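You operate a simulated robot arm through the tools that you are given. There is no shell and no other tool. Be economical: measure what you need, move in short steps, check, and stop when the job is done.

Carry out the task below with a simulated robot arm. There is one attempt and no reset: what you move stays moved.

Task
Push the left cupboard door shut. Put the purple box on the middle of the black board away on the steel shelf. Take the yellow block on the middle of the black board and put it away on the small steel shelf. Put the deep orange tub on the middle of the black board away on the lower shelf of the hooded bench. Put the broken tray on the right end of the black board away on the middle shelf of the grey bench. Take the white egg from the top of the green belt and leave it on top of the grey box there. Take the round blue tub and leave it on the steel top of the grey bench. Push the hood flap shut. Do these in any order. Set down upright: yellow block, white egg.

It is judged by the outcome, as a careful person would: the job done as asked, and still so three seconds after it is handed in. It fails if anything else is knocked over, pushed out of place, dropped, spilled or broken.

Robot
A 7-joint arm with a two-finger parallel gripper on a trunk, on a base that drives. Base frame: it is fixed to the floor where the robot stands at the start and does not move with it; the origin is under the middle of the robot, x ahead of it, y to its left, z up. Lengths are in m, angles in rad, forces in N, time in s.
With the tool pointing down near the work surface it reaches from about 0.1 to 0.7 m from the robot's upright axis, wherever it stands. Its first joint turns from -2.897 to 2.897 rad. Places, roughly: broken tray (30x30x6 cm) [-0.5, -1.7, 0.8]; deep orange tub (12x17x6 cm) [-0.1, -2.2, 0.8]; grey box [-1.25, -0.75, 0.75]; hood flap [3.6, -0.6, 1.5]; left cupboard door [4.7, 0.1, 0.5]; lower shelf of the hooded bench [2.9, -0.3, 0.3]; middle shelf of the grey bench [-0.2, 2.5, 0.5]; purple box [0, -2, 0.75]; round blue tub (12x12x9 cm) [-2.9, 1.4, 0.4]; small steel shelf (29x16 cm) [-4.84, 3.88, 0.76]; steel shelf [3.2, 2.6, 0.9]; steel top of the grey bench [-0.2, 2.6, 0.8]; white egg (5x5x6 cm) [-1.2, -0.8, 0.8]; yellow block (8x6x6 cm) [-0.3, -2, 0.8]. Payload 1.57 kg.
Tool frame: the origin (TCP) lies between the finger pads and is the grasp point; the fingertips stand 0.03 m ahead of it; z points along the fingers, y is the line along which they close. Largest opening 0.11 m; finger width 0.024, thickness 0.012; the body of the gripper, 0.048 by 0.112 m, starts 0.078 m behind the TCP.
Orientation is that of the tool frame in the base frame, as [roll, pitch, yaw] about the fixed x, y, z axes, in that order (R = Rz(yaw) Ry(pitch) Rx(roll)). With the fingers straight down and closing along the base's y, the tool's x points along the base's -x, its y along +y and its z along -z.

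Tools
- The arm moves only by the tool servo_tool. Its argument "commands" is a list of rows, each a list of 2 entries, a list of its own where there are three numbers: the shift along the tool's x, y, z in m, then the turn, a rotation vector about the tool's x, y, z in rad. In form: [[[tx, ty, tz], [wx, wy, wz]], ...]. A call has 1 to 20 rows; each row is the pose to reach, as a shift and turn from the pose commanded when the call began, along the tool's axes at that moment. "jaw" is the gripper command, from -1 (fully open) to 1 (shut), values between in proportion, set as the call begins (left out, the last holds). Rows are played at 5 a second. More than 0.05 m and 0.15 rad between two rows, or a gripper value outside its range, and nothing of the call is played. A pose out of reach is approached as far as the arm can. The call stops where the force on the tool passes 40 N (or 10 N more than at its start, if that is more) or the arm is blocked; 0.2 s more then pass. Each finger travels about 0.045 m/s and halts on what it meets, pressing with about 38 N; the grip force reading is that of the motor and also rises with nothing between the fingers. The clock runs only during rows and for 0.2 s after the last one: add rows that repeat a pose to give the fingers time. The reply holds the time, the measured pose of the TCP, the force on the tool along the base axes, the opening and the grip force, in the units named above and with some noise, with the torque about the TCP (base axes, N m) and any sound that the robot's microphone picked up.
- Cameras (640 x 400 px; columns grow to the right, rows downward): "scene" is now at [0.0286, 0.1492, 1.3494]; the picture's right is [-0.09, -1.00, 0.00], its down [-0.61, 0.05, -0.79] and it looks along [0.79, -0.07, -0.61] (base axes); focal length 253 px, centre (320, 200). "wrist" rides on the gripper at [0.07, 0.016, -0.141] in the tool frame; the picture's right is [-0.23, 0.97, 0.00], its down [-0.86, -0.20, -0.48] and it looks along [-0.47, -0.11, 0.88] (tool axes); focal length 222 px, centre (320, 200).
- grab_frame(camera): a new picture of that camera. No time passes.
- move_column(by): slides the trunk up (or, below 0, down) by that many m; the arm and the scene camera ride with it, the base frame stays. It gives what a move gives, with no picture.
- base_move(legs): drives the robot by 1 to 6 legs, each [ahead, turn to the left] in m and rad, along the robot's own axes; the way and the turn of a leg run together, so that a leg with both is an arc; at most 1.5 m and 3.142 rad a leg. The arm and the cameras ride along, it lands a little off, and it stops where it bumps. It gives what a move gives.
- turn_head(pan, tilt): turns the head with the scene camera to pan (to the left, within 2.705 rad either way) and tilt (down, from -0.506 to 1.204), counted from straight ahead of the robot. It gives what a move gives.
- measure_at(camera, pixels): for up to 12 pixels [column, row] of the newest picture of that camera ("zoom" is the newest enlarged one), the place [x, y, z] in the base frame of the surface seen there, good to about 0.003 m. No time passes.
- inspect(camera, box): a new picture of the part [left, top, right, bottom] of that camera's present view, enlarged. No time passes.
- close_job(): hands the job in; it is judged then, once.

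Go step by step. Measure first, check grasps and placings, and put right what went wrong. The budget is 138 turns and 162 pictures, counting those below and the enlarged ones. Unless the task says otherwise, let go and move clear before handing in.

The tools are called after ">>>" as name(argument=value, ...) on one line, values as JSON. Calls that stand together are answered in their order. servo_tool: Moves the arm, as the interface text tells. Its arguments: {"type":"object","properties":{"commands":{"type":"array"},"jaw":{"type":"number"}},"required":["commands"]} The other tools are called the same way: move_column (by) slides the trunk up or down; base_move (legs) drives the base; turn_head (pan, tilt) turns the head that bears the scene camera; grab_frame (camera) takes a picture; measure_at (camera, pixels) gives the place of the surface under pixels of a picture; inspect (camera, box) takes an enlarged picture of a part of a camera's view; close_job () hands the job in.

At the start:

```text
clock: 0.0
eef_pos: [0.3785, -0.0662, 0.4963]
tool_rot: [-3.141, 0.002, 3.141]
contact_force: [-0.1, 0.8, 0.0]
moment: [-0.02, 0.03, 0.02]
gripper_width: 0.1101
grasp_force: 0.0
trunk travel left (down, up): [-0.275, 0.315]
robot x, y, heading: [-0.0014, -0.0035, -0.001]
head pan, tilt: [-0.087, 0.653]
```

scene: 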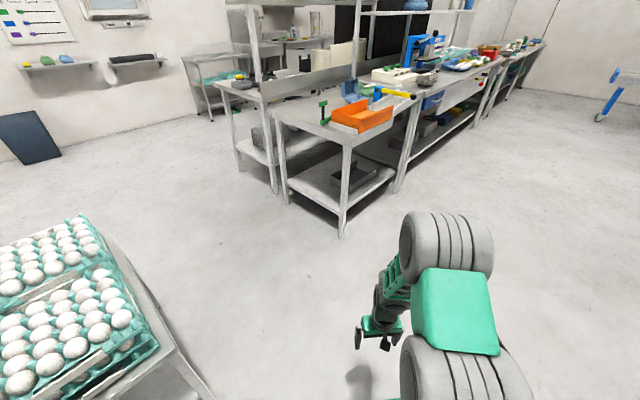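
wrist: 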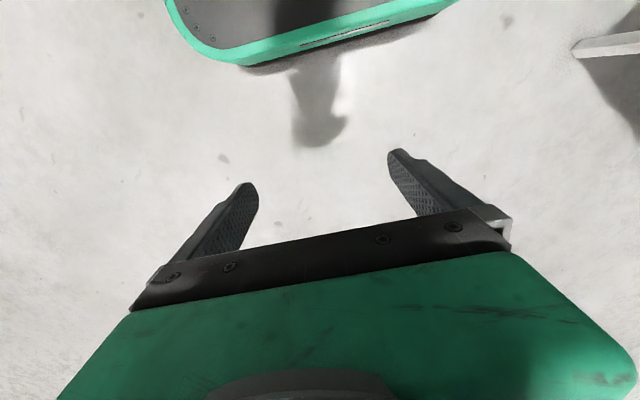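

The scene picture shows the workbench line ahead and egg trays at left. I'll look around first, starting to the right/behind.

>>> turn_head(pan=-1.6, tilt=0.35)

>>> grab_frame(camera="scene")

>>> turn_head(pan=-2.6, tilt=0.5)

>>> grab_frame(camera="scene")

>>> turn_head(pan=2.4, tilt=0.35)

>>> grab_frame(camera="scene")

>>> turn_head(pan=1.2, tilt=0.4)

>>> grab_frame(camera="scene")

>>> turn_head(pan=0.0, tilt=0.3)

>>> grab_frame(camera="scene")

```text
clock: 1.6
eef_pos: [0.3786, -0.0657, 0.4959]
tool_rot: [3.141, -0.001, -3.14]
contact_force: [-0.1, -0.6, 0.0]
moment: [0.02, 0.02, -0.01]
gripper_width: 0.1098
grasp_force: 0.0
trunk travel left (down, up): [-0.275, 0.315]
robot x, y, heading: [0.0007, -0.0042, 0.006]
head pan, tilt: [-1.6, 0.351]
```

```text
159 pictures are left
```

scene: 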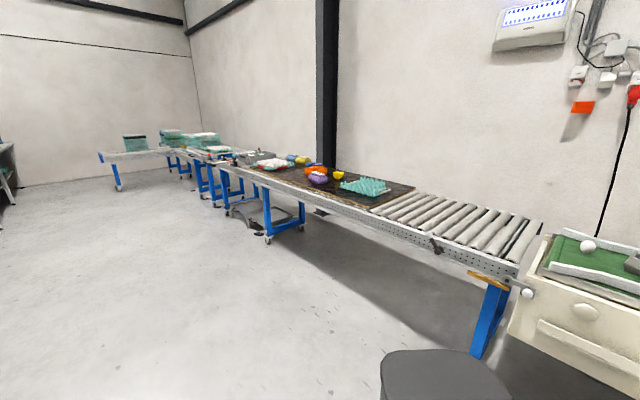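

```text
clock: 2.9
eef_pos: [0.3795, -0.0642, 0.4946]
tool_rot: [-3.141, 0.001, 3.141]
contact_force: [-0.3, -1.2, -0.7]
moment: [-0.02, 0.03, 0.0]
gripper_width: 0.1101
grasp_force: 0.0
trunk travel left (down, up): [-0.275, 0.315]
robot x, y, heading: [-0.0019, -0.0023, -0.004]
head pan, tilt: [-2.601, 0.499]
```

```text
158 pictures are left
```

scene: 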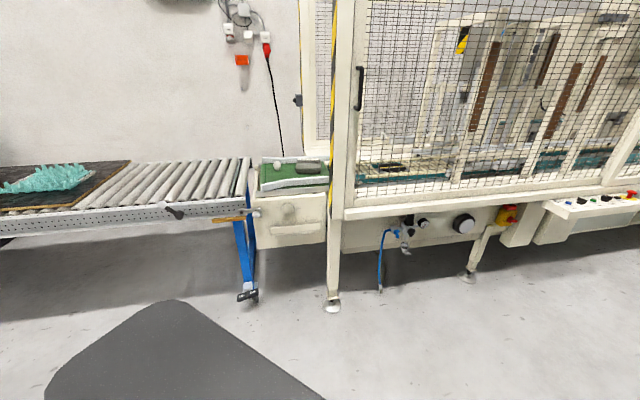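

```text
clock: 6.8
eef_pos: [0.3782, -0.0655, 0.4959]
tool_rot: [3.141, -0.001, -3.141]
contact_force: [0.4, 1.0, -0.7]
moment: [0.02, 0.0, -0.03]
gripper_width: 0.1101
grasp_force: 0.0
trunk travel left (down, up): [-0.275, 0.315]
robot x, y, heading: [-0.0014, 0.0008, 0.002]
head pan, tilt: [2.4, 0.351]
```

```text
157 pictures are left
```

scene: 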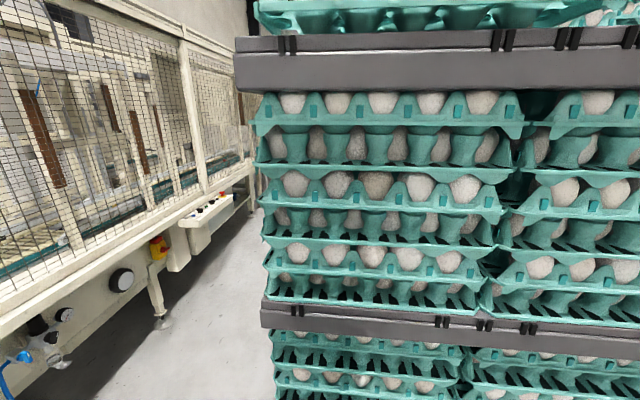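

```text
clock: 8.2
eef_pos: [0.3788, -0.0654, 0.4961]
tool_rot: [-3.141, -0.001, 3.141]
contact_force: [-0.3, -0.4, 0.8]
moment: [-0.01, 0.02, 0.0]
gripper_width: 0.1101
grasp_force: 0.1
trunk travel left (down, up): [-0.275, 0.315]
robot x, y, heading: [-0.0007, -0.0024, -0.002]
head pan, tilt: [1.201, 0.4]
```

```text
156 pictures are left
```

scene: 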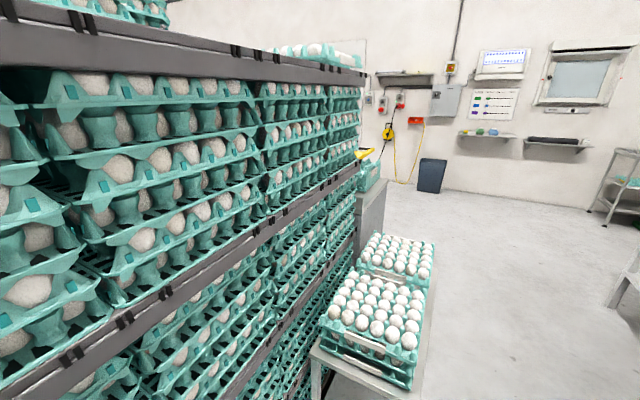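

```text
clock: 9.6
eef_pos: [0.3796, -0.0656, 0.4961]
tool_rot: [3.141, 0.003, -3.142]
contact_force: [0.4, -0.6, 0.8]
moment: [0.0, -0.02, 0.03]
gripper_width: 0.1101
grasp_force: 0.2
trunk travel left (down, up): [-0.275, 0.315]
robot x, y, heading: [-0.0003, -0.0019, -0.0]
head pan, tilt: [0.0, 0.3]
```

```text
155 pictures are left
```

scene: 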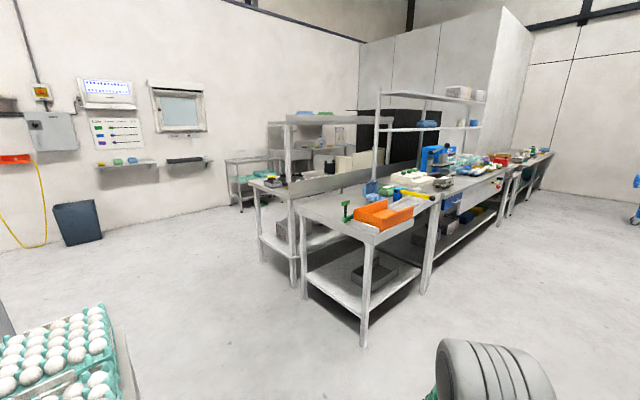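

The view ahead shows wall shelves at (125,163) and (187,160), benches at centre. I'll measure several pixels to map them.

>>> measure_at(camera="scene", pixels=[[135, 165], [118, 162], [187, 161], [365, 225], [355, 290], [275, 190], [290, 240], [385, 270], [400, 150], [350, 160], [240, 165], [470, 230]])

>>> inspect(camera="scene", box=[230, 70, 560, 280])

>>> measure_at(camera="zoom", pixels=[[60, 250], [120, 190], [280, 130], [240, 170], [460, 130], [540, 330]])

```text
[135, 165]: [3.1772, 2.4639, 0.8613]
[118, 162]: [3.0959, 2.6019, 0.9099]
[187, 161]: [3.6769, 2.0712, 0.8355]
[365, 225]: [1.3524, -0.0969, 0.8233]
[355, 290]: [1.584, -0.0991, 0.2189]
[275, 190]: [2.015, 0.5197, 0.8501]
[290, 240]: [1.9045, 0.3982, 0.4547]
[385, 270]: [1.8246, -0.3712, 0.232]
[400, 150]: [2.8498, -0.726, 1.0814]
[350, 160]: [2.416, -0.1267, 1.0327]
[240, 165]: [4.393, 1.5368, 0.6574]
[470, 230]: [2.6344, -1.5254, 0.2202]
```

```text
1.90 times, centred on (395, 175) of scene
```

zoom: 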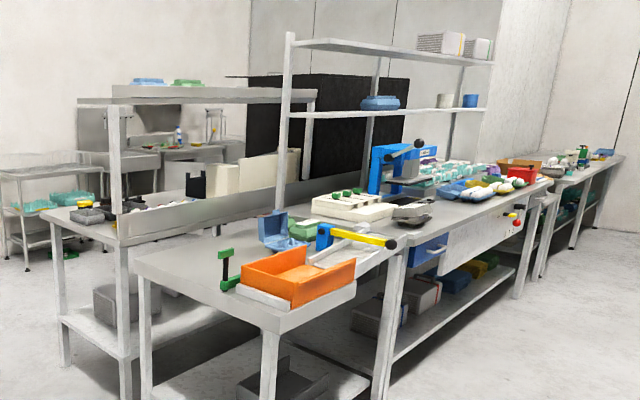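

```text
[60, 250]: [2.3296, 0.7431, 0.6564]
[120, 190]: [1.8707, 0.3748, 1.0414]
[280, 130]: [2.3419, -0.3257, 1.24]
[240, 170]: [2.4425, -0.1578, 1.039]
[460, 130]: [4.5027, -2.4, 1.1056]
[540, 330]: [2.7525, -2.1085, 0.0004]
```

Map: wall shelf at (3.1,2.6,0.91) is the steel shelf; the bench row lies ahead. I'll measure my base footprint and the egg area, then look at it zoomed.

>>> measure_at(camera="wrist", pixels=[[310, 15], [240, 66], [455, 3], [310, 55], [172, 10]])

>>> turn_head(pan=-2.5, tilt=0.45)

>>> inspect(camera="scene", box=[250, 110, 450, 235])

>>> grab_frame(camera="scene")

>>> measure_at(camera="scene", pixels=[[310, 165], [345, 167], [325, 190], [310, 240], [365, 305], [265, 295], [225, 210], [100, 200], [380, 220], [570, 205], [320, 300]])

```text
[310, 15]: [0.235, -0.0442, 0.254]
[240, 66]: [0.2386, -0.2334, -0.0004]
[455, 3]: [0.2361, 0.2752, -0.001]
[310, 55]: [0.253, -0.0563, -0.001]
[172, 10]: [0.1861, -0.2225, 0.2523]
```

```text
clock: 11.9
eef_pos: [0.3791, -0.0654, 0.4954]
tool_rot: [3.141, 0.0, 3.141]
contact_force: [0.0, 0.3, -0.5]
moment: [-0.01, -0.03, 0.02]
gripper_width: 0.1098
grasp_force: 0.1
trunk travel left (down, up): [-0.275, 0.315]
robot x, y, heading: [0.0053, -0.0012, 0.002]
head pan, tilt: [-2.499, 0.45]
```

```text
3.20 times, centred on (350, 172) of scene
```

zoom: 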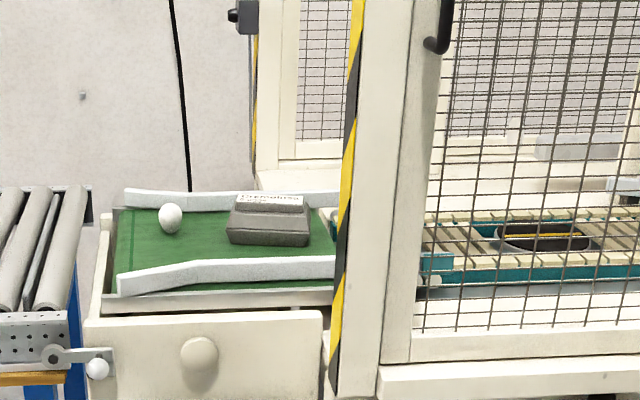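

```text
152 pictures are left
```

scene: 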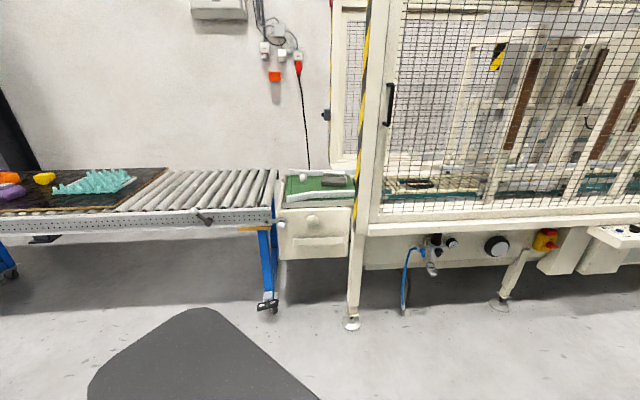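

```text
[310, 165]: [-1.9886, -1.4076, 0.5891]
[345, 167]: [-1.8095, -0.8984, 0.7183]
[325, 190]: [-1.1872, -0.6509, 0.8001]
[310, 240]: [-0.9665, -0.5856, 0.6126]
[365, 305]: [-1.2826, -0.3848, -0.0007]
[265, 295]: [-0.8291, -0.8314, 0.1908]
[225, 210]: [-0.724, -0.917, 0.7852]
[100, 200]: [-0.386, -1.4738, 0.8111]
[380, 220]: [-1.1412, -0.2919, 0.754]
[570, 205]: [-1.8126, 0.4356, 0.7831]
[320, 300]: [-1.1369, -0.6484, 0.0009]
```

The egg is at zoom (170,218), the grey box at (270,215). I'll measure those and check clearance to the pallets before turning.

>>> measure_at(camera="zoom", pixels=[[170, 207], [172, 220], [240, 208], [305, 212], [300, 200], [245, 196], [268, 240], [190, 265], [160, 245]])

>>> turn_head(pan=1.9, tilt=0.75)

>>> grab_frame(camera="scene")

>>> measure_at(camera="scene", pixels=[[50, 350], [150, 300], [250, 300], [350, 300], [450, 300], [550, 300], [600, 350], [300, 200], [400, 380], [100, 150], [200, 100], [550, 150]])

```text
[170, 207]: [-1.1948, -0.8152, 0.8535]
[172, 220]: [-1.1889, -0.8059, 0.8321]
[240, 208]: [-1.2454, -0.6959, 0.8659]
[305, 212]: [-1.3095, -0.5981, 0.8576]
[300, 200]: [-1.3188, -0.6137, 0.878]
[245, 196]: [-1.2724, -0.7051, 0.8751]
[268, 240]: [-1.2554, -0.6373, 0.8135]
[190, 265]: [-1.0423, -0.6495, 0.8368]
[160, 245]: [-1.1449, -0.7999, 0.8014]
```

```text
clock: 15.4
eef_pos: [0.3798, -0.0659, 0.4967]
tool_rot: [-3.141, 0.0, 3.141]
contact_force: [0.5, -0.2, 0.1]
moment: [0.01, 0.0, -0.01]
gripper_width: 0.1101
grasp_force: 0.0
trunk travel left (down, up): [-0.275, 0.315]
robot x, y, heading: [-0.0007, 0.0001, 0.0]
head pan, tilt: [1.901, 0.75]
```

```text
151 pictures are left
```

scene: 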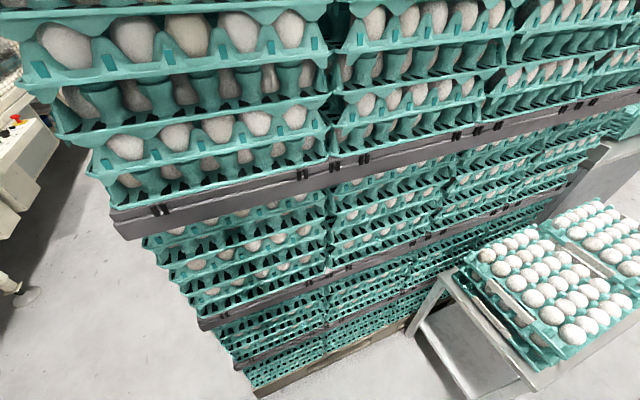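

```text
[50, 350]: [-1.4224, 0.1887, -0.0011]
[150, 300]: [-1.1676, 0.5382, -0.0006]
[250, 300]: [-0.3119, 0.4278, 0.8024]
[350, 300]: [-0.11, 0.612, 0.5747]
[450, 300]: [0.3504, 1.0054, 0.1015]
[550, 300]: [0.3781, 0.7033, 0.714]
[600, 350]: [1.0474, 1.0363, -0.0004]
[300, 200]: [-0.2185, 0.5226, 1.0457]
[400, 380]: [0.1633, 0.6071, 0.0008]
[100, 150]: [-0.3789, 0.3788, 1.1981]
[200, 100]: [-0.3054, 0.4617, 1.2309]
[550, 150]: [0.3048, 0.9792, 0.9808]
```

Egg at about (-1.19,-0.81,0.83), the box top near z 0.87. Clear to turn right; I'll raise the arm first and then turn towards the egg.

>>> servo_tool(commands=[[[0, 0, -0.05], [0, 0, 0]], [[0, 0, -0.1], [0, 0, 0]], [[0, 0, -0.15], [0, 0, 0]], [[0, 0, -0.2], [0, 0, 0]], [[0, 0, -0.25], [0, 0, 0]], [[0, 0, -0.3], [0, 0, 0]], [[0, 0, -0.35], [0, 0, 0]], [[0, 0, -0.4], [0, 0, 0]], [[0, 0, -0.45], [0, 0, 0]], [[0, 0, -0.5], [0, 0, 0]]])

>>> base_move(legs=[[0, -2.55]])

>>> turn_head(pan=0, tilt=0.6)

>>> grab_frame(camera="scene")

```text
clock: 17.6
eef_pos: [0.3776, -0.067, 0.9954]
tool_rot: [-3.141, -0.001, -3.14]
contact_force: [0.0, 0.2, 0.2]
moment: [0.0, 0.0, -0.01]
gripper_width: 0.11
grasp_force: 0.1
trunk travel left (down, up): [-0.275, 0.315]
robot x, y, heading: [-0.0003, 0.0004, 0.0]
head pan, tilt: [1.901, 0.75]
```

```text
clock: 24.0
eef_pos: [-0.3496, -0.16, 0.9951]
tool_rot: [3.141, 0.001, 0.599]
contact_force: [-0.2, 0.2, 0.8]
moment: [-0.04, 0.0, -0.05]
gripper_width: 0.11
grasp_force: 0.1
trunk travel left (down, up): [-0.275, 0.315]
robot x, y, heading: [-0.0013, 0.0014, -2.548]
head pan, tilt: [1.901, 0.75]
```

```text
clock: 25.9
eef_pos: [-0.3501, -0.1601, 0.9946]
tool_rot: [-3.141, 0.001, 0.599]
contact_force: [-0.5, -0.1, -0.1]
moment: [0.0, -0.03, 0.0]
gripper_width: 0.1102
grasp_force: 0.0
trunk travel left (down, up): [-0.275, 0.315]
robot x, y, heading: [-0.0017, 0.0019, -2.539]
head pan, tilt: [0.0, 0.6]
```

```text
150 pictures are left
```

scene: 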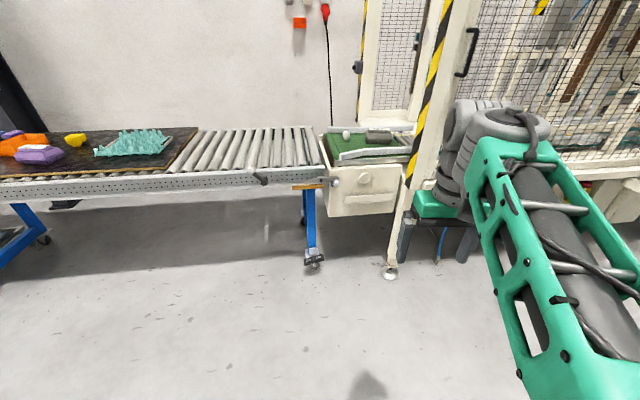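

The robot is facing the egg (345,131), with the cage post to the right. Drive 0.8 ahead and look closely.

>>> base_move(legs=[[0.8, 0]])

>>> turn_head(pan=-0.3, tilt=0.8)

>>> grab_frame(camera="scene")

>>> grab_frame(camera="wrist")

```text
clock: 30.1
eef_pos: [-1.0091, -0.6035, 0.995]
tool_rot: [-3.14, 0.001, 0.596]
contact_force: [0.0, -0.3, 0.3]
moment: [0.03, 0.0, -0.03]
gripper_width: 0.1105
grasp_force: 0.1
trunk travel left (down, up): [-0.275, 0.315]
robot x, y, heading: [-0.6545, -0.4465, -2.545]
head pan, tilt: [0.0, 0.6]
```

```text
clock: 30.9
eef_pos: [-1.0077, -0.6036, 0.9944]
tool_rot: [-3.141, 0.0, 0.596]
contact_force: [-0.5, 0.7, 0.1]
moment: [0.04, 0.0, -0.01]
gripper_width: 0.1101
grasp_force: 0.0
trunk travel left (down, up): [-0.275, 0.315]
robot x, y, heading: [-0.6592, -0.4463, -2.549]
head pan, tilt: [-0.3, 0.799]
```

```text
149 pictures are left
```

scene: 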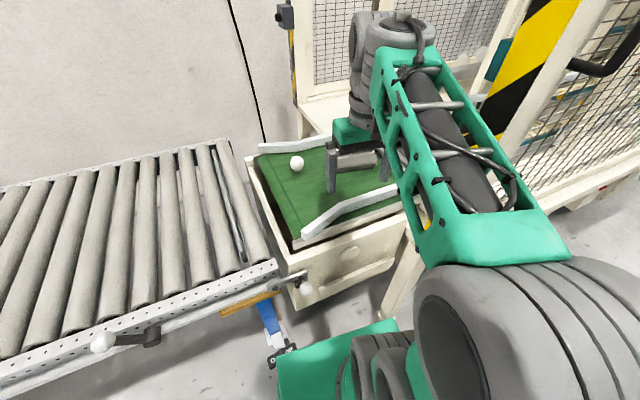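

```text
148 pictures are left
```

wrist: 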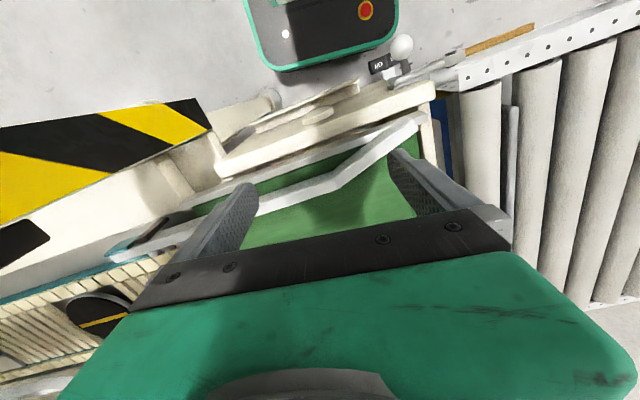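

Egg at (297,163) now close. I'll measure it and inspect the grey box, which the gripper partly hides.

>>> inspect(camera="scene", box=[240, 120, 420, 232])

>>> measure_at(camera="zoom", pixels=[[205, 130], [205, 155], [185, 155], [222, 155], [205, 182], [440, 150], [500, 150], [190, 200]])

```text
3.56 times, centred on (330, 176) of scene
```

zoom: 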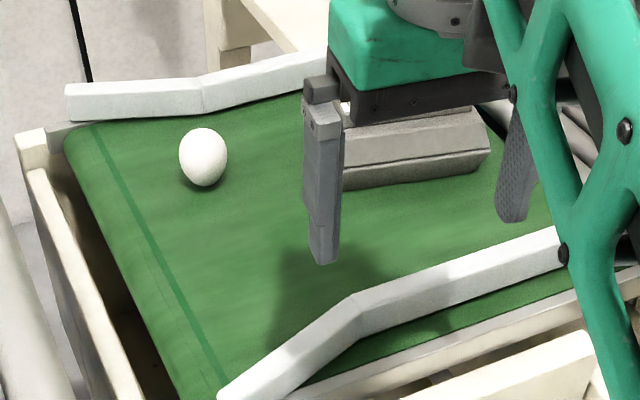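

```text
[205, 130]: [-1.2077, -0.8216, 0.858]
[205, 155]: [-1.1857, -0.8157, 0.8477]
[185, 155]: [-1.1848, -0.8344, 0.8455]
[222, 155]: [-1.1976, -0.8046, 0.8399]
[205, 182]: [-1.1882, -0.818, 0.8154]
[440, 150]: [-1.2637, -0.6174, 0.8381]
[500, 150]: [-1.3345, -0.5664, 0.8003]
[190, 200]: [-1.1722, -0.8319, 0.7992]
```

Egg centre is about (-1.206,-0.825,0.829) with the belt at z 0.80. Move above it, leaving the height as is, then look.

>>> servo_tool(commands=[[[0, 0.036, 0], [0, 0, 0]], [[0, 0.073, 0], [0, 0, 0]], [[-0.05, 0.073, 0], [0, 0, 0]], [[-0.1, 0.073, 0], [0, 0, 0]], [[-0.15, 0.073, 0], [0, 0, 0]], [[-0.2, 0.073, 0], [0, 0, 0]], [[-0.25, 0.073, 0], [0, 0, 0]], [[-0.288, 0.073, 0], [0, 0, 0]], [[-0.288, 0.073, 0.04], [0, 0, 0]], [[-0.288, 0.073, 0.04], [0, 0, 0]]])

>>> grab_frame(camera="wrist")

>>> inspect(camera="scene", box=[240, 120, 420, 232])

```text
clock: 32.7
eef_pos: [-1.1865, -0.814, 0.9937]
tool_rot: [-3.142, 0.012, 0.595]
contact_force: [-11.4, -11.4, -21.4]
moment: [0.96, -0.48, -0.28]
gripper_width: 0.1099
grasp_force: 0.1
out of reach, approached as far as the arm can: row 8
trunk travel left (down, up): [-0.275, 0.315]
robot x, y, heading: [-0.6574, -0.4489, -2.544]
head pan, tilt: [-0.3, 0.799]
stopped in row 8: the force on the tool passed its limit at 77 N (the readings are from after the stop); the commanded pose is now the measured one
```

```text
146 pictures are left
```

wrist: 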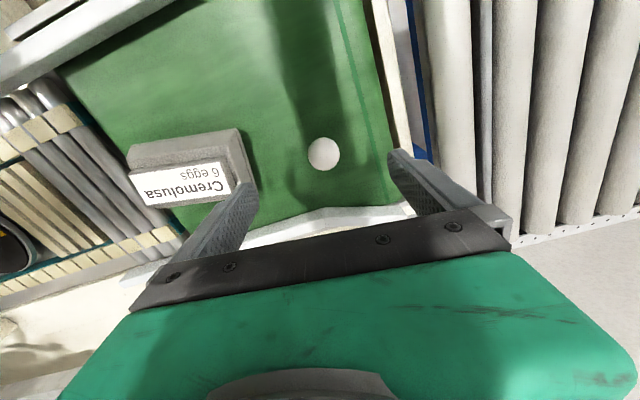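

```text
3.56 times, centred on (330, 176) of scene
```

zoom: 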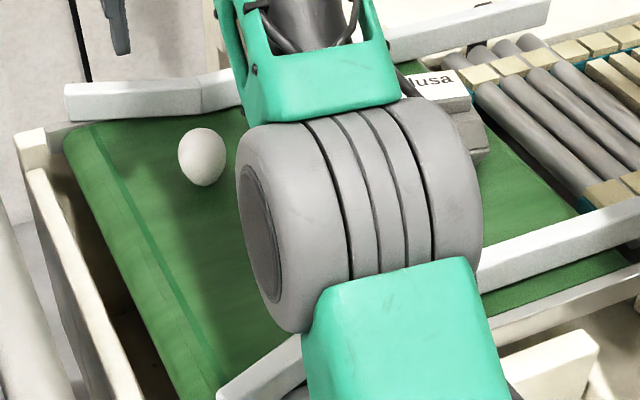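

The move stopped at the reach edge (or the elbow cylinder at zoom (360,210) touched something). I'll measure the elbow height and the carton's faces.

>>> measure_at(camera="zoom", pixels=[[300, 270], [360, 250], [360, 160], [430, 230], [300, 90], [400, 340], [520, 255]])

>>> measure_at(camera="wrist", pixels=[[180, 140], [230, 140], [160, 155], [215, 165], [195, 180], [323, 150], [240, 165], [140, 190], [130, 150]])

```text
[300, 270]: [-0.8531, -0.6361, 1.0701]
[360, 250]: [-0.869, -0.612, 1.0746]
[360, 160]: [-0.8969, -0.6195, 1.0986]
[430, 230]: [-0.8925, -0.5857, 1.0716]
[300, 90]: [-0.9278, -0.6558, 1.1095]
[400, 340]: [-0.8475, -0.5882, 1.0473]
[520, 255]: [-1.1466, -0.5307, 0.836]
```

```text
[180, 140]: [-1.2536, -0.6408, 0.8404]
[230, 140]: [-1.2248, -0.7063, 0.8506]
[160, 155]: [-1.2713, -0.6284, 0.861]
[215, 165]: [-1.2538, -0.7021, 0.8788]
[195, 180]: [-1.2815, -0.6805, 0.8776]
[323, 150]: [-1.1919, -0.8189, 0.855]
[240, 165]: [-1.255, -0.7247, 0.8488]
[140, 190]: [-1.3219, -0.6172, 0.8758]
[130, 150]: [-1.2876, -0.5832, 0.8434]
```

The elbow is free (z 1.07), so it was just stretch; the egg lies 0.017 further on. I'll descend to z 0.90 and then check reach.

>>> servo_tool(commands=[[[0, 0, 0.03], [0, 0, 0]], [[0, 0, 0.06], [0, 0, 0]], [[0, 0, 0.09], [0, 0, 0]], [[-0.017, 0, 0.09], [0, 0, 0]], [[-0.017, 0, 0.09], [0, 0, 0]]])

>>> grab_frame(camera="wrist")

>>> grab_frame(camera="scene")

```text
clock: 33.9
eef_pos: [-1.2017, -0.8229, 0.8998]
tool_rot: [-3.14, 0.007, 0.594]
contact_force: [0.2, -0.4, -0.6]
moment: [-0.03, 0.02, 0.03]
gripper_width: 0.1099
grasp_force: 0.1
trunk travel left (down, up): [-0.275, 0.315]
robot x, y, heading: [-0.6569, -0.4477, -2.546]
head pan, tilt: [-0.3, 0.799]
```

```text
144 pictures are left
```

wrist: 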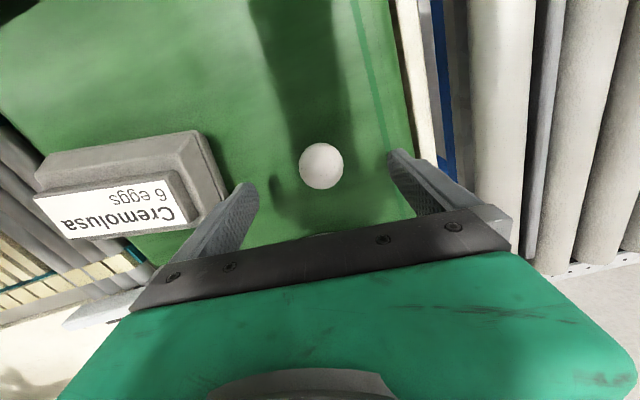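

```text
143 pictures are left
```

scene: 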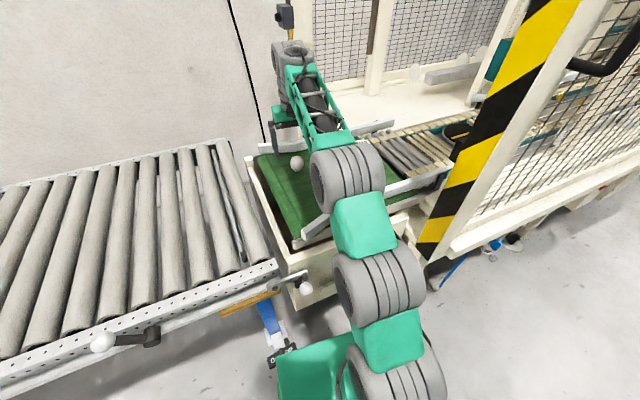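

The egg at wrist (321,165) matches the expected grasp line (320,162). Lower to z 0.838 and close.

>>> servo_tool(commands=[[[0, 0, 0.03], [0, 0, 0]], [[0, 0, 0.055], [0, 0, 0]], [[0, 0, 0.063], [0, 0, 0]], [[0, 0, 0.063], [0, 0, 0]]])

>>> servo_tool(commands=[[[0, 0, 0], [0, 0, 0]], [[0, 0, 0], [0, 0, 0]], [[0, 0, 0], [0, 0, 0]], [[0, 0, 0], [0, 0, 0]], [[0, 0, 0], [0, 0, 0]]], jaw=0.2)

>>> grab_frame(camera="wrist")

```text
clock: 34.9
eef_pos: [-1.2015, -0.8248, 0.838]
tool_rot: [-3.141, 0.008, 0.595]
contact_force: [0.4, -0.2, -0.4]
moment: [-0.01, -0.01, 0.02]
gripper_width: 0.11
grasp_force: 0.1
trunk travel left (down, up): [-0.275, 0.315]
robot x, y, heading: [-0.6531, -0.4481, -2.547]
head pan, tilt: [-0.3, 0.799]
```

```text
clock: 36.1
eef_pos: [-1.2006, -0.8248, 0.8385]
tool_rot: [3.141, 0.008, 0.595]
contact_force: [0.0, -0.3, -0.7]
moment: [0.01, -0.01, -0.01]
gripper_width: 0.0444
grasp_force: 0.0
trunk travel left (down, up): [-0.275, 0.315]
robot x, y, heading: [-0.6575, -0.4431, -2.547]
head pan, tilt: [-0.3, 0.799]
```

```text
142 pictures are left
```

wrist: 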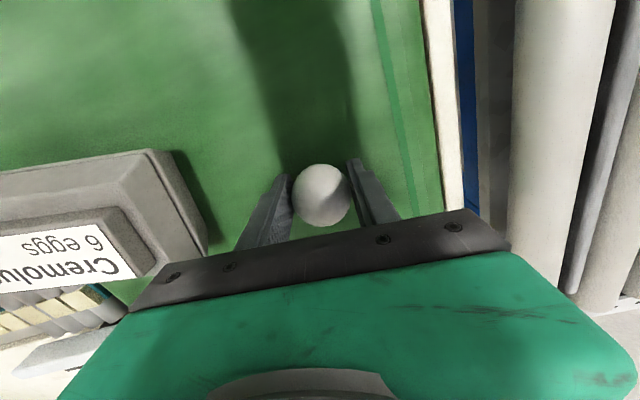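

Opening 0.044 with no grip force yet. Close slightly more.

>>> servo_tool(commands=[[[0, 0, 0], [0, 0, 0]], [[0, 0, 0], [0, 0, 0]], [[0, 0, 0], [0, 0, 0]]], jaw=0.4)

>>> servo_tool(commands=[[[0, 0, -0.01], [0, 0, 0]], [[0, 0, -0.04], [0, 0, 0]], [[0, 0, -0.07], [0, 0, 0]], [[0, 0, -0.09], [0, 0, 0]]])

>>> grab_frame(camera="wrist")

```text
clock: 36.9
eef_pos: [-1.201, -0.825, 0.8377]
tool_rot: [-3.141, 0.007, 0.595]
contact_force: [-0.5, 0.0, 0.5]
moment: [0.0, 0.02, -0.01]
gripper_width: 0.0431
grasp_force: 8.9
trunk travel left (down, up): [-0.275, 0.315]
robot x, y, heading: [-0.6582, -0.4483, -2.548]
head pan, tilt: [-0.3, 0.799]
```

```text
clock: 37.9
eef_pos: [-1.2003, -0.8231, 0.9279]
tool_rot: [-3.141, 0.008, 0.595]
contact_force: [0.4, 0.0, -0.1]
moment: [0.0, 0.02, -0.01]
gripper_width: 0.043
grasp_force: 9.2
trunk travel left (down, up): [-0.275, 0.315]
robot x, y, heading: [-0.6562, -0.4484, -2.546]
head pan, tilt: [-0.3, 0.799]
```

```text
141 pictures are left
```

wrist: 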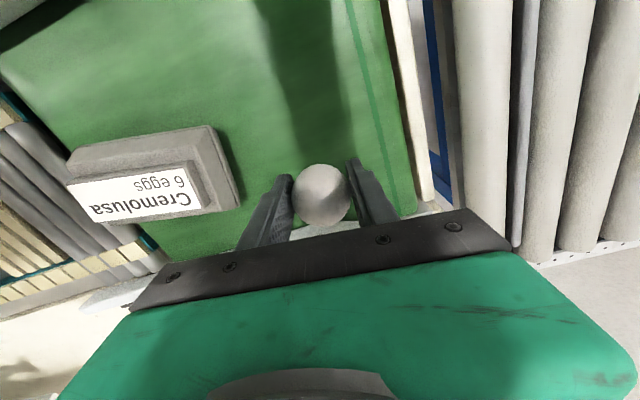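

Egg held. Now measure the carton's top: label corners (75,187),(195,210) and the raised part.

>>> measure_at(camera="wrist", pixels=[[80, 190], [135, 185], [190, 180], [95, 215], [145, 208], [195, 205], [130, 172], [185, 165], [205, 190], [120, 160], [225, 195], [215, 150]])

```text
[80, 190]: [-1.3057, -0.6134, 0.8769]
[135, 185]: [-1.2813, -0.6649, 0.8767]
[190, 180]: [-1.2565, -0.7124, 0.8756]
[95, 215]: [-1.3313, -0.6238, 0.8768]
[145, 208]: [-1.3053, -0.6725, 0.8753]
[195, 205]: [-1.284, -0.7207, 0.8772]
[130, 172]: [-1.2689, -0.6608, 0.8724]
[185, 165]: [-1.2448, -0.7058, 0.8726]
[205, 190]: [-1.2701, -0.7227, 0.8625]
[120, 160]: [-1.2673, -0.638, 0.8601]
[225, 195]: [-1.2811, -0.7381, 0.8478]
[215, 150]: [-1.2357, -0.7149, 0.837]
```

The label is a flat top at z 0.8765 centred about (-1.288,-0.668). Slide the egg over it and lower to just touching.

>>> servo_tool(commands=[[[0, 0, -0.01], [0, 0, 0]], [[0.003, -0.045, -0.012], [0, 0, 0]], [[0.006, -0.09, -0.012], [0, 0, 0]], [[0.009, -0.135, -0.012], [0, 0, 0]], [[0.012, -0.178, -0.012], [0, 0, 0]], [[0.012, -0.178, 0.005], [0, 0, 0]], [[0.012, -0.178, 0.005], [0, 0, 0]]])

>>> grab_frame(camera="wrist")

>>> grab_frame(camera="scene")

```text
clock: 39.5
eef_pos: [-1.29, -0.6681, 0.9239]
tool_rot: [3.142, 0.005, 0.593]
contact_force: [-0.7, 0.6, -0.9]
moment: [-0.01, 0.0, 0.02]
gripper_width: 0.0434
grasp_force: 8.8
trunk travel left (down, up): [-0.275, 0.315]
robot x, y, heading: [-0.6549, -0.4491, -2.546]
head pan, tilt: [-0.3, 0.799]
```

```text
140 pictures are left
```

wrist: 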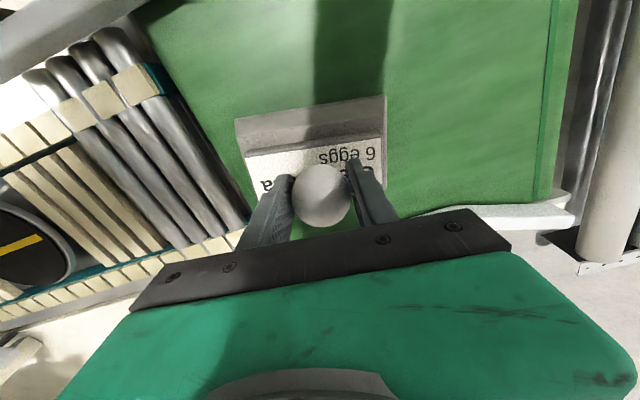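

```text
139 pictures are left
```

scene: 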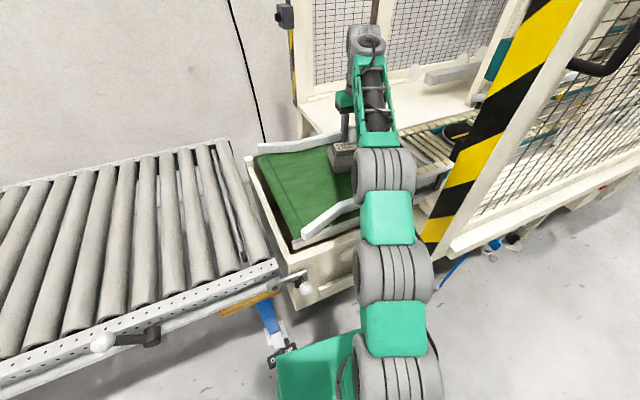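

Egg centred over the label (egg at wrist (320,195)). Lower about 9 mm and check the force.

>>> servo_tool(commands=[[[0, 0, 0.004], [0, 0, 0]], [[0, 0, 0.007], [0, 0, 0]], [[0, 0, 0.009], [0, 0, 0]], [[0, 0, 0.009], [0, 0, 0]]])

>>> inspect(camera="wrist", box=[220, 80, 420, 240])

```text
clock: 40.5
eef_pos: [-1.2906, -0.6693, 0.9157]
tool_rot: [-3.141, 0.008, 0.594]
contact_force: [0.5, -0.6, 0.0]
moment: [0.0, -0.01, -0.02]
gripper_width: 0.0433
grasp_force: 9.2
trunk travel left (down, up): [-0.275, 0.315]
robot x, y, heading: [-0.6588, -0.4474, -2.547]
head pan, tilt: [-0.3, 0.799]
```

```text
2.50 times, centred on (320, 160) of wrist
```

zoom: 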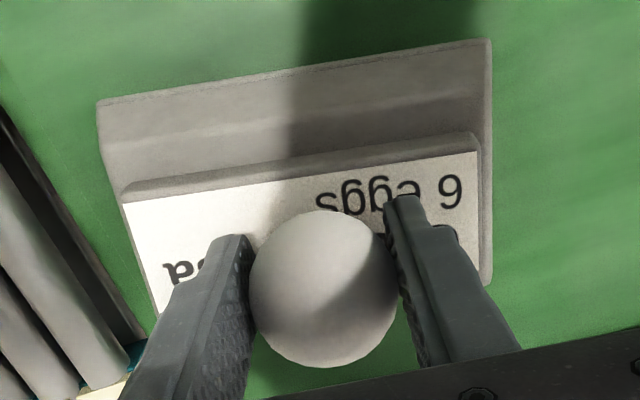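

No contact yet. Lower in 1 mm steps until a force shows.

>>> servo_tool(commands=[[[0, 0, 0.001], [0, 0, 0]], [[0, 0, 0.002], [0, 0, 0]], [[0, 0, 0.002], [0, 0, 0]]])

>>> servo_tool(commands=[[[0, 0, 0.001], [0, 0, 0]], [[0, 0, 0.001], [0, 0, 0]]])

>>> servo_tool(commands=[[[0, 0, 0.001], [0, 0, 0]], [[0, 0, 0.001], [0, 0, 0]]])

```text
clock: 41.3
eef_pos: [-1.2902, -0.6685, 0.9121]
tool_rot: [3.141, 0.009, 0.595]
contact_force: [-0.6, -0.3, 7.2]
moment: [0.01, 0.03, 0.0]
gripper_width: 0.0432
grasp_force: 9.2
trunk travel left (down, up): [-0.275, 0.315]
robot x, y, heading: [-0.6514, -0.4474, -2.55]
head pan, tilt: [-0.3, 0.799]
```

```text
clock: 41.9
eef_pos: [-1.2897, -0.6689, 0.9118]
tool_rot: [3.141, 0.007, 0.595]
contact_force: [0.1, 0.2, 5.9]
moment: [-0.05, 0.02, 0.0]
gripper_width: 0.0432
grasp_force: 9.1
trunk travel left (down, up): [-0.275, 0.315]
robot x, y, heading: [-0.654, -0.4497, -2.551]
head pan, tilt: [-0.3, 0.799]
```

```text
clock: 42.5
eef_pos: [-1.29, -0.6695, 0.9101]
tool_rot: [-3.142, 0.007, 0.597]
contact_force: [-0.4, -0.2, 5.8]
moment: [-0.04, 0.05, -0.03]
gripper_width: 0.043
grasp_force: 8.7
trunk travel left (down, up): [-0.275, 0.315]
robot x, y, heading: [-0.6602, -0.4488, -2.547]
head pan, tilt: [-0.3, 0.799]
```

Contact felt (about 6 N). Open gently, then rise.

>>> servo_tool(commands=[[[0, 0, -0.001], [0, 0, 0]], [[0, 0, -0.001], [0, 0, 0]], [[0, 0, -0.001], [0, 0, 0]]], jaw=0.1)

>>> servo_tool(commands=[[[0, 0, 0], [0, 0, 0]], [[0, 0, 0], [0, 0, 0]], [[0, 0, 0], [0, 0, 0]], [[0, 0, 0], [0, 0, 0]]], jaw=-0.5)

>>> grab_frame(camera="wrist")

```text
clock: 43.3
eef_pos: [-1.291, -0.6687, 0.9116]
tool_rot: [-3.142, 0.007, 0.596]
contact_force: [0.2, -0.1, 0.3]
moment: [-0.01, 0.04, 0.0]
gripper_width: 0.0497
grasp_force: 0.0
trunk travel left (down, up): [-0.275, 0.315]
robot x, y, heading: [-0.6534, -0.4488, -2.549]
head pan, tilt: [-0.3, 0.799]
```

```text
clock: 44.3
eef_pos: [-1.2904, -0.6695, 0.9108]
tool_rot: [-3.14, 0.007, 0.596]
contact_force: [-0.5, 0.1, 0.0]
moment: [0.01, 0.0, -0.01]
gripper_width: 0.0826
grasp_force: 0.1
trunk travel left (down, up): [-0.275, 0.315]
robot x, y, heading: [-0.6566, -0.4425, -2.543]
head pan, tilt: [-0.3, 0.799]
```

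```text
137 pictures are left
```

wrist: 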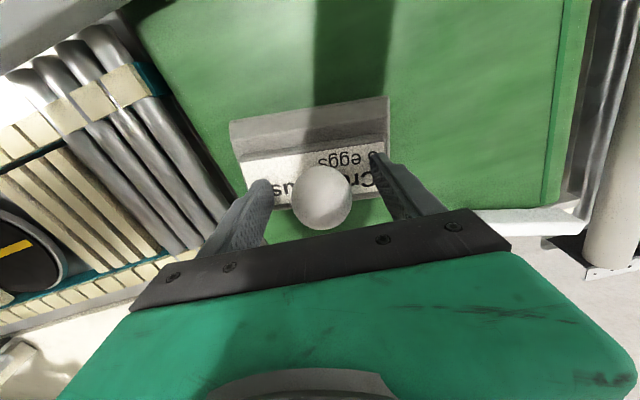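

Egg stands on the label. Rise and retract, then verify.

>>> servo_tool(commands=[[[0, 0, -0.02], [0, 0, 0]], [[0.01, 0, -0.045], [0, 0, 0]], [[0.03, 0, -0.075], [0, 0, 0]], [[0.07, 0.02, -0.1], [0, 0, 0]], [[0.12, 0.05, -0.1], [0, 0, 0]], [[0.16, 0.07, -0.1], [0, 0, 0]], [[0.2, 0.09, -0.1], [0, 0, 0]], [[0.24, 0.11, -0.1], [0, 0, 0]], [[0.28, 0.13, -0.1], [0, 0, 0]], [[0.3, 0.16, -0.1], [0, 0, 0]], [[0.3, 0.18, -0.1], [0, 0, 0]]])

>>> grab_frame(camera="scene")

>>> inspect(camera="scene", box=[280, 100, 440, 200])

```text
refused: row 4 steps farther than a row can; nothing moved
```

```text
136 pictures are left
```

scene: 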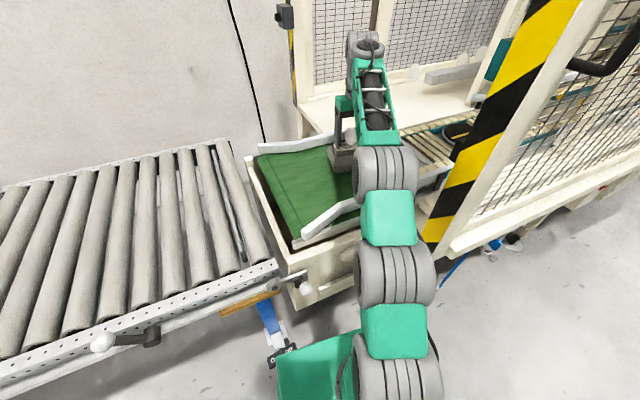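

```text
4.00 times, centred on (360, 150) of scene
```

zoom: 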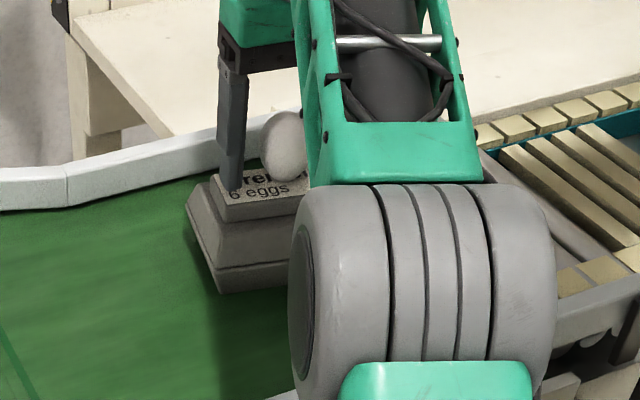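

A row was too long; nothing moved. I'll repeat with shorter steps.

>>> servo_tool(commands=[[[0, 0, -0.02], [0, 0, 0]], [[0.01, 0, -0.05], [0, 0, 0]], [[0.03, 0, -0.08], [0, 0, 0]], [[0.06, 0.0, -0.1], [0, 0, 0]], [[0.1, 0.02, -0.1], [0, 0, 0]], [[0.14, 0.04, -0.1], [0, 0, 0]], [[0.18, 0.06, -0.1], [0, 0, 0]], [[0.22, 0.08, -0.1], [0, 0, 0]], [[0.26, 0.1, -0.1], [0, 0, 0]], [[0.28, 0.14, -0.1], [0, 0, 0]], [[0.29, 0.18, -0.1], [0, 0, 0]]])

>>> inspect(camera="scene", box=[280, 100, 440, 200])

>>> turn_head(pan=0.75, tilt=0.5)

>>> grab_frame(camera="scene")

>>> measure_at(camera="scene", pixels=[[100, 300], [200, 300], [150, 200], [300, 200], [300, 350], [400, 250], [250, 150]])

```text
clock: 45.0
eef_pos: [-1.2856, -0.6636, 0.9616]
tool_rot: [-3.136, 0.026, 0.594]
contact_force: [-24.6, -8.6, -36.2]
moment: [0.41, -0.43, -0.15]
gripper_width: 0.0825
grasp_force: 0.0
trunk travel left (down, up): [-0.275, 0.315]
robot x, y, heading: [-0.6584, -0.4468, -2.546]
head pan, tilt: [-0.3, 0.799]
stopped in row 3: the force on the tool passed its limit at 126 N (the readings are from after the stop); the commanded pose is now the measured one
```

```text
4.00 times, centred on (360, 150) of scene
```

zoom: 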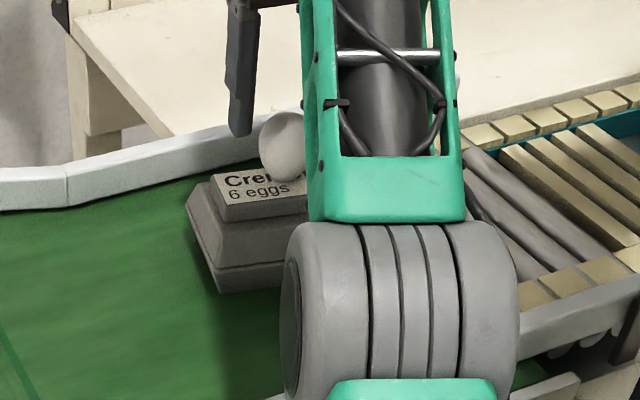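

```text
clock: 46.3
eef_pos: [-1.2848, -0.6639, 0.9621]
tool_rot: [-3.138, 0.023, 0.593]
contact_force: [-30.3, -10.9, -52.7]
moment: [0.21, 0.05, -0.15]
gripper_width: 0.0824
grasp_force: 0.0
trunk travel left (down, up): [-0.275, 0.315]
robot x, y, heading: [-0.6547, -0.4441, -2.549]
head pan, tilt: [0.75, 0.499]
```

```text
133 pictures are left
```

scene: 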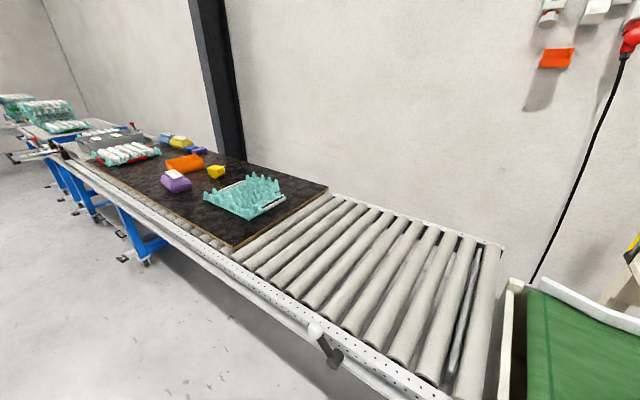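

```text
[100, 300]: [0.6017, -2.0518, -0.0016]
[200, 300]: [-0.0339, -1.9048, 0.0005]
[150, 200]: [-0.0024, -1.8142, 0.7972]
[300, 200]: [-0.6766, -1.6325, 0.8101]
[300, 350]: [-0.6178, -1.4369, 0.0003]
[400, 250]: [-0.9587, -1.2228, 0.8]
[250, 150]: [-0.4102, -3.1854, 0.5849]
```

The arm was overstretched rising here; the egg is still fine. Retract level (fingers straddle the egg) and let the column do the lifting.

>>> servo_tool(commands=[[[0.015, 0, 0], [0, 0, 0]], [[0.03, 0, 0], [0, 0, 0]], [[0.03, 0, 0], [0, 0, 0]]])

>>> move_column(by=0.06)

>>> servo_tool(commands=[[[0.04, 0, 0], [0, 0, 0]], [[0.08, 0.02, 0], [0, 0, 0]], [[0.12, 0.04, 0], [0, 0, 0]], [[0.16, 0.06, 0], [0, 0, 0]], [[0.2, 0.08, 0], [0, 0, 0]], [[0.24, 0.1, 0], [0, 0, 0]], [[0.26, 0.14, 0], [0, 0, 0]], [[0.27, 0.17, 0], [0, 0, 0]]])

>>> turn_head(pan=-0.3, tilt=0.7)

>>> grab_frame(camera="scene")

```text
clock: 46.6
eef_pos: [-1.287, -0.6636, 0.9621]
tool_rot: [-3.135, 0.03, 0.592]
contact_force: [-13.7, -5.5, -21.0]
moment: [0.26, -0.21, -0.17]
gripper_width: 0.0826
grasp_force: 0.0
trunk travel left (down, up): [-0.275, 0.315]
robot x, y, heading: [-0.6566, -0.4504, -2.549]
head pan, tilt: [0.75, 0.499]
stopped in row 1: the force on the tool passed its limit at 92 N (the readings are from after the stop); the commanded pose is now the measured one
```

```text
clock: 47.3
eef_pos: [-1.2871, -0.6633, 1.0042]
tool_rot: [-3.136, 0.033, 0.594]
contact_force: [-9.4, -3.6, -13.0]
moment: [0.2, -0.25, -0.1]
gripper_width: 0.0825
grasp_force: 0.1
trunk travel left (down, up): [-0.317, 0.273]
robot x, y, heading: [-0.657, -0.448, -2.546]
head pan, tilt: [0.75, 0.499]
stopped: the force on the tool passed its limit at 41 N (the readings are from after the stop); the commanded pose is now the measured one
```

```text
clock: 47.5
eef_pos: [-1.2878, -0.6617, 1.0139]
tool_rot: [-3.126, 0.06, 0.592]
contact_force: [-9.4, -5.0, -12.7]
moment: [0.18, -0.11, -0.11]
gripper_width: 0.0825
grasp_force: 0.0
trunk travel left (down, up): [-0.317, 0.273]
robot x, y, heading: [-0.6544, -0.4431, -2.547]
head pan, tilt: [0.75, 0.499]
stopped in row 1: the force on the tool passed its limit at 57 N (the readings are from after the stop); the commanded pose is now the measured one
```

```text
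clock: 48.8
eef_pos: [-1.2848, -0.6615, 1.0168]
tool_rot: [-3.127, 0.065, 0.591]
contact_force: [-15.4, -5.0, -22.7]
moment: [0.08, 0.0, -0.04]
gripper_width: 0.0826
grasp_force: 0.0
trunk travel left (down, up): [-0.317, 0.273]
robot x, y, heading: [-0.6562, -0.4499, -2.545]
head pan, tilt: [-0.3, 0.7]
```

```text
132 pictures are left
```

scene: 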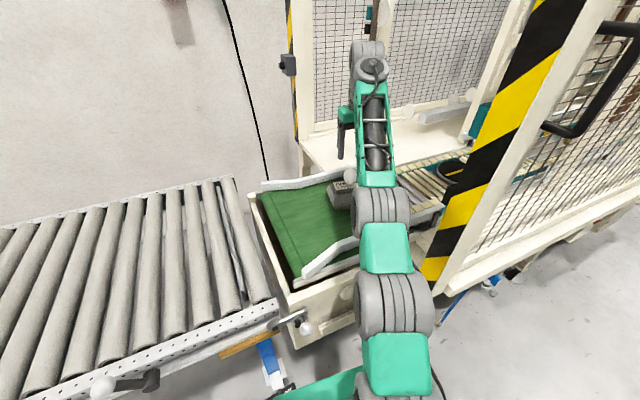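

The arm has straightened out but is clear above the egg (tips z 0.987 vs egg top 0.935). Back the base off, then bend the arm by lowering/retracting.

>>> base_move(legs=[[-0.15, 0]])

>>> servo_tool(commands=[[[0.0, 0, 0.02], [0, 0, 0]], [[0.02, 0, 0.04], [0, 0, 0]], [[0.05, 0, 0.05], [0, 0, 0]], [[0.08, 0.02, 0.05], [0, 0, 0]], [[0.12, 0.04, 0.05], [0, 0, 0]], [[0.16, 0.06, 0.04], [0, 0, 0]], [[0.2, 0.08, 0.03], [0, 0, 0]], [[0.24, 0.1, 0.02], [0, 0, 0]], [[0.26, 0.14, 0], [0, 0, 0]], [[0.27, 0.17, 0], [0, 0, 0]]])

>>> grab_frame(camera="scene")

>>> inspect(camera="scene", box=[240, 120, 440, 245])

```text
clock: 50.2
eef_pos: [-1.1605, -0.5778, 1.0174]
tool_rot: [-3.126, 0.065, 0.592]
contact_force: [-15.8, -5.9, -24.7]
moment: [0.12, 0.04, -0.07]
gripper_width: 0.0824
grasp_force: 0.1
trunk travel left (down, up): [-0.317, 0.273]
robot x, y, heading: [-0.5324, -0.3633, -2.548]
head pan, tilt: [-0.3, 0.7]
```

```text
clock: 52.4
eef_pos: [-0.8421, -0.5674, 0.9962]
tool_rot: [-3.125, 0.065, 0.589]
contact_force: [-0.2, 1.1, -0.1]
moment: [0.01, 0.03, 0.0]
gripper_width: 0.0822
grasp_force: 0.1
trunk travel left (down, up): [-0.317, 0.273]
robot x, y, heading: [-0.5302, -0.3618, -2.549]
head pan, tilt: [-0.3, 0.7]
```

```text
131 pictures are left
```

scene: 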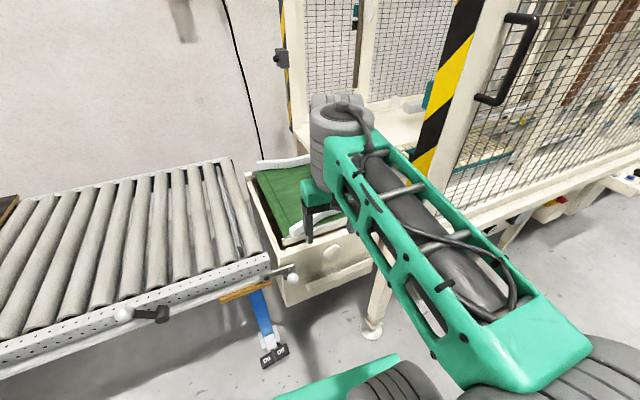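

```text
3.20 times, centred on (340, 182) of scene
```

zoom: 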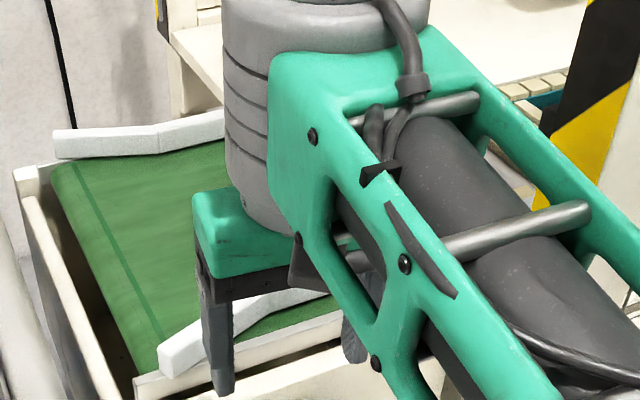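

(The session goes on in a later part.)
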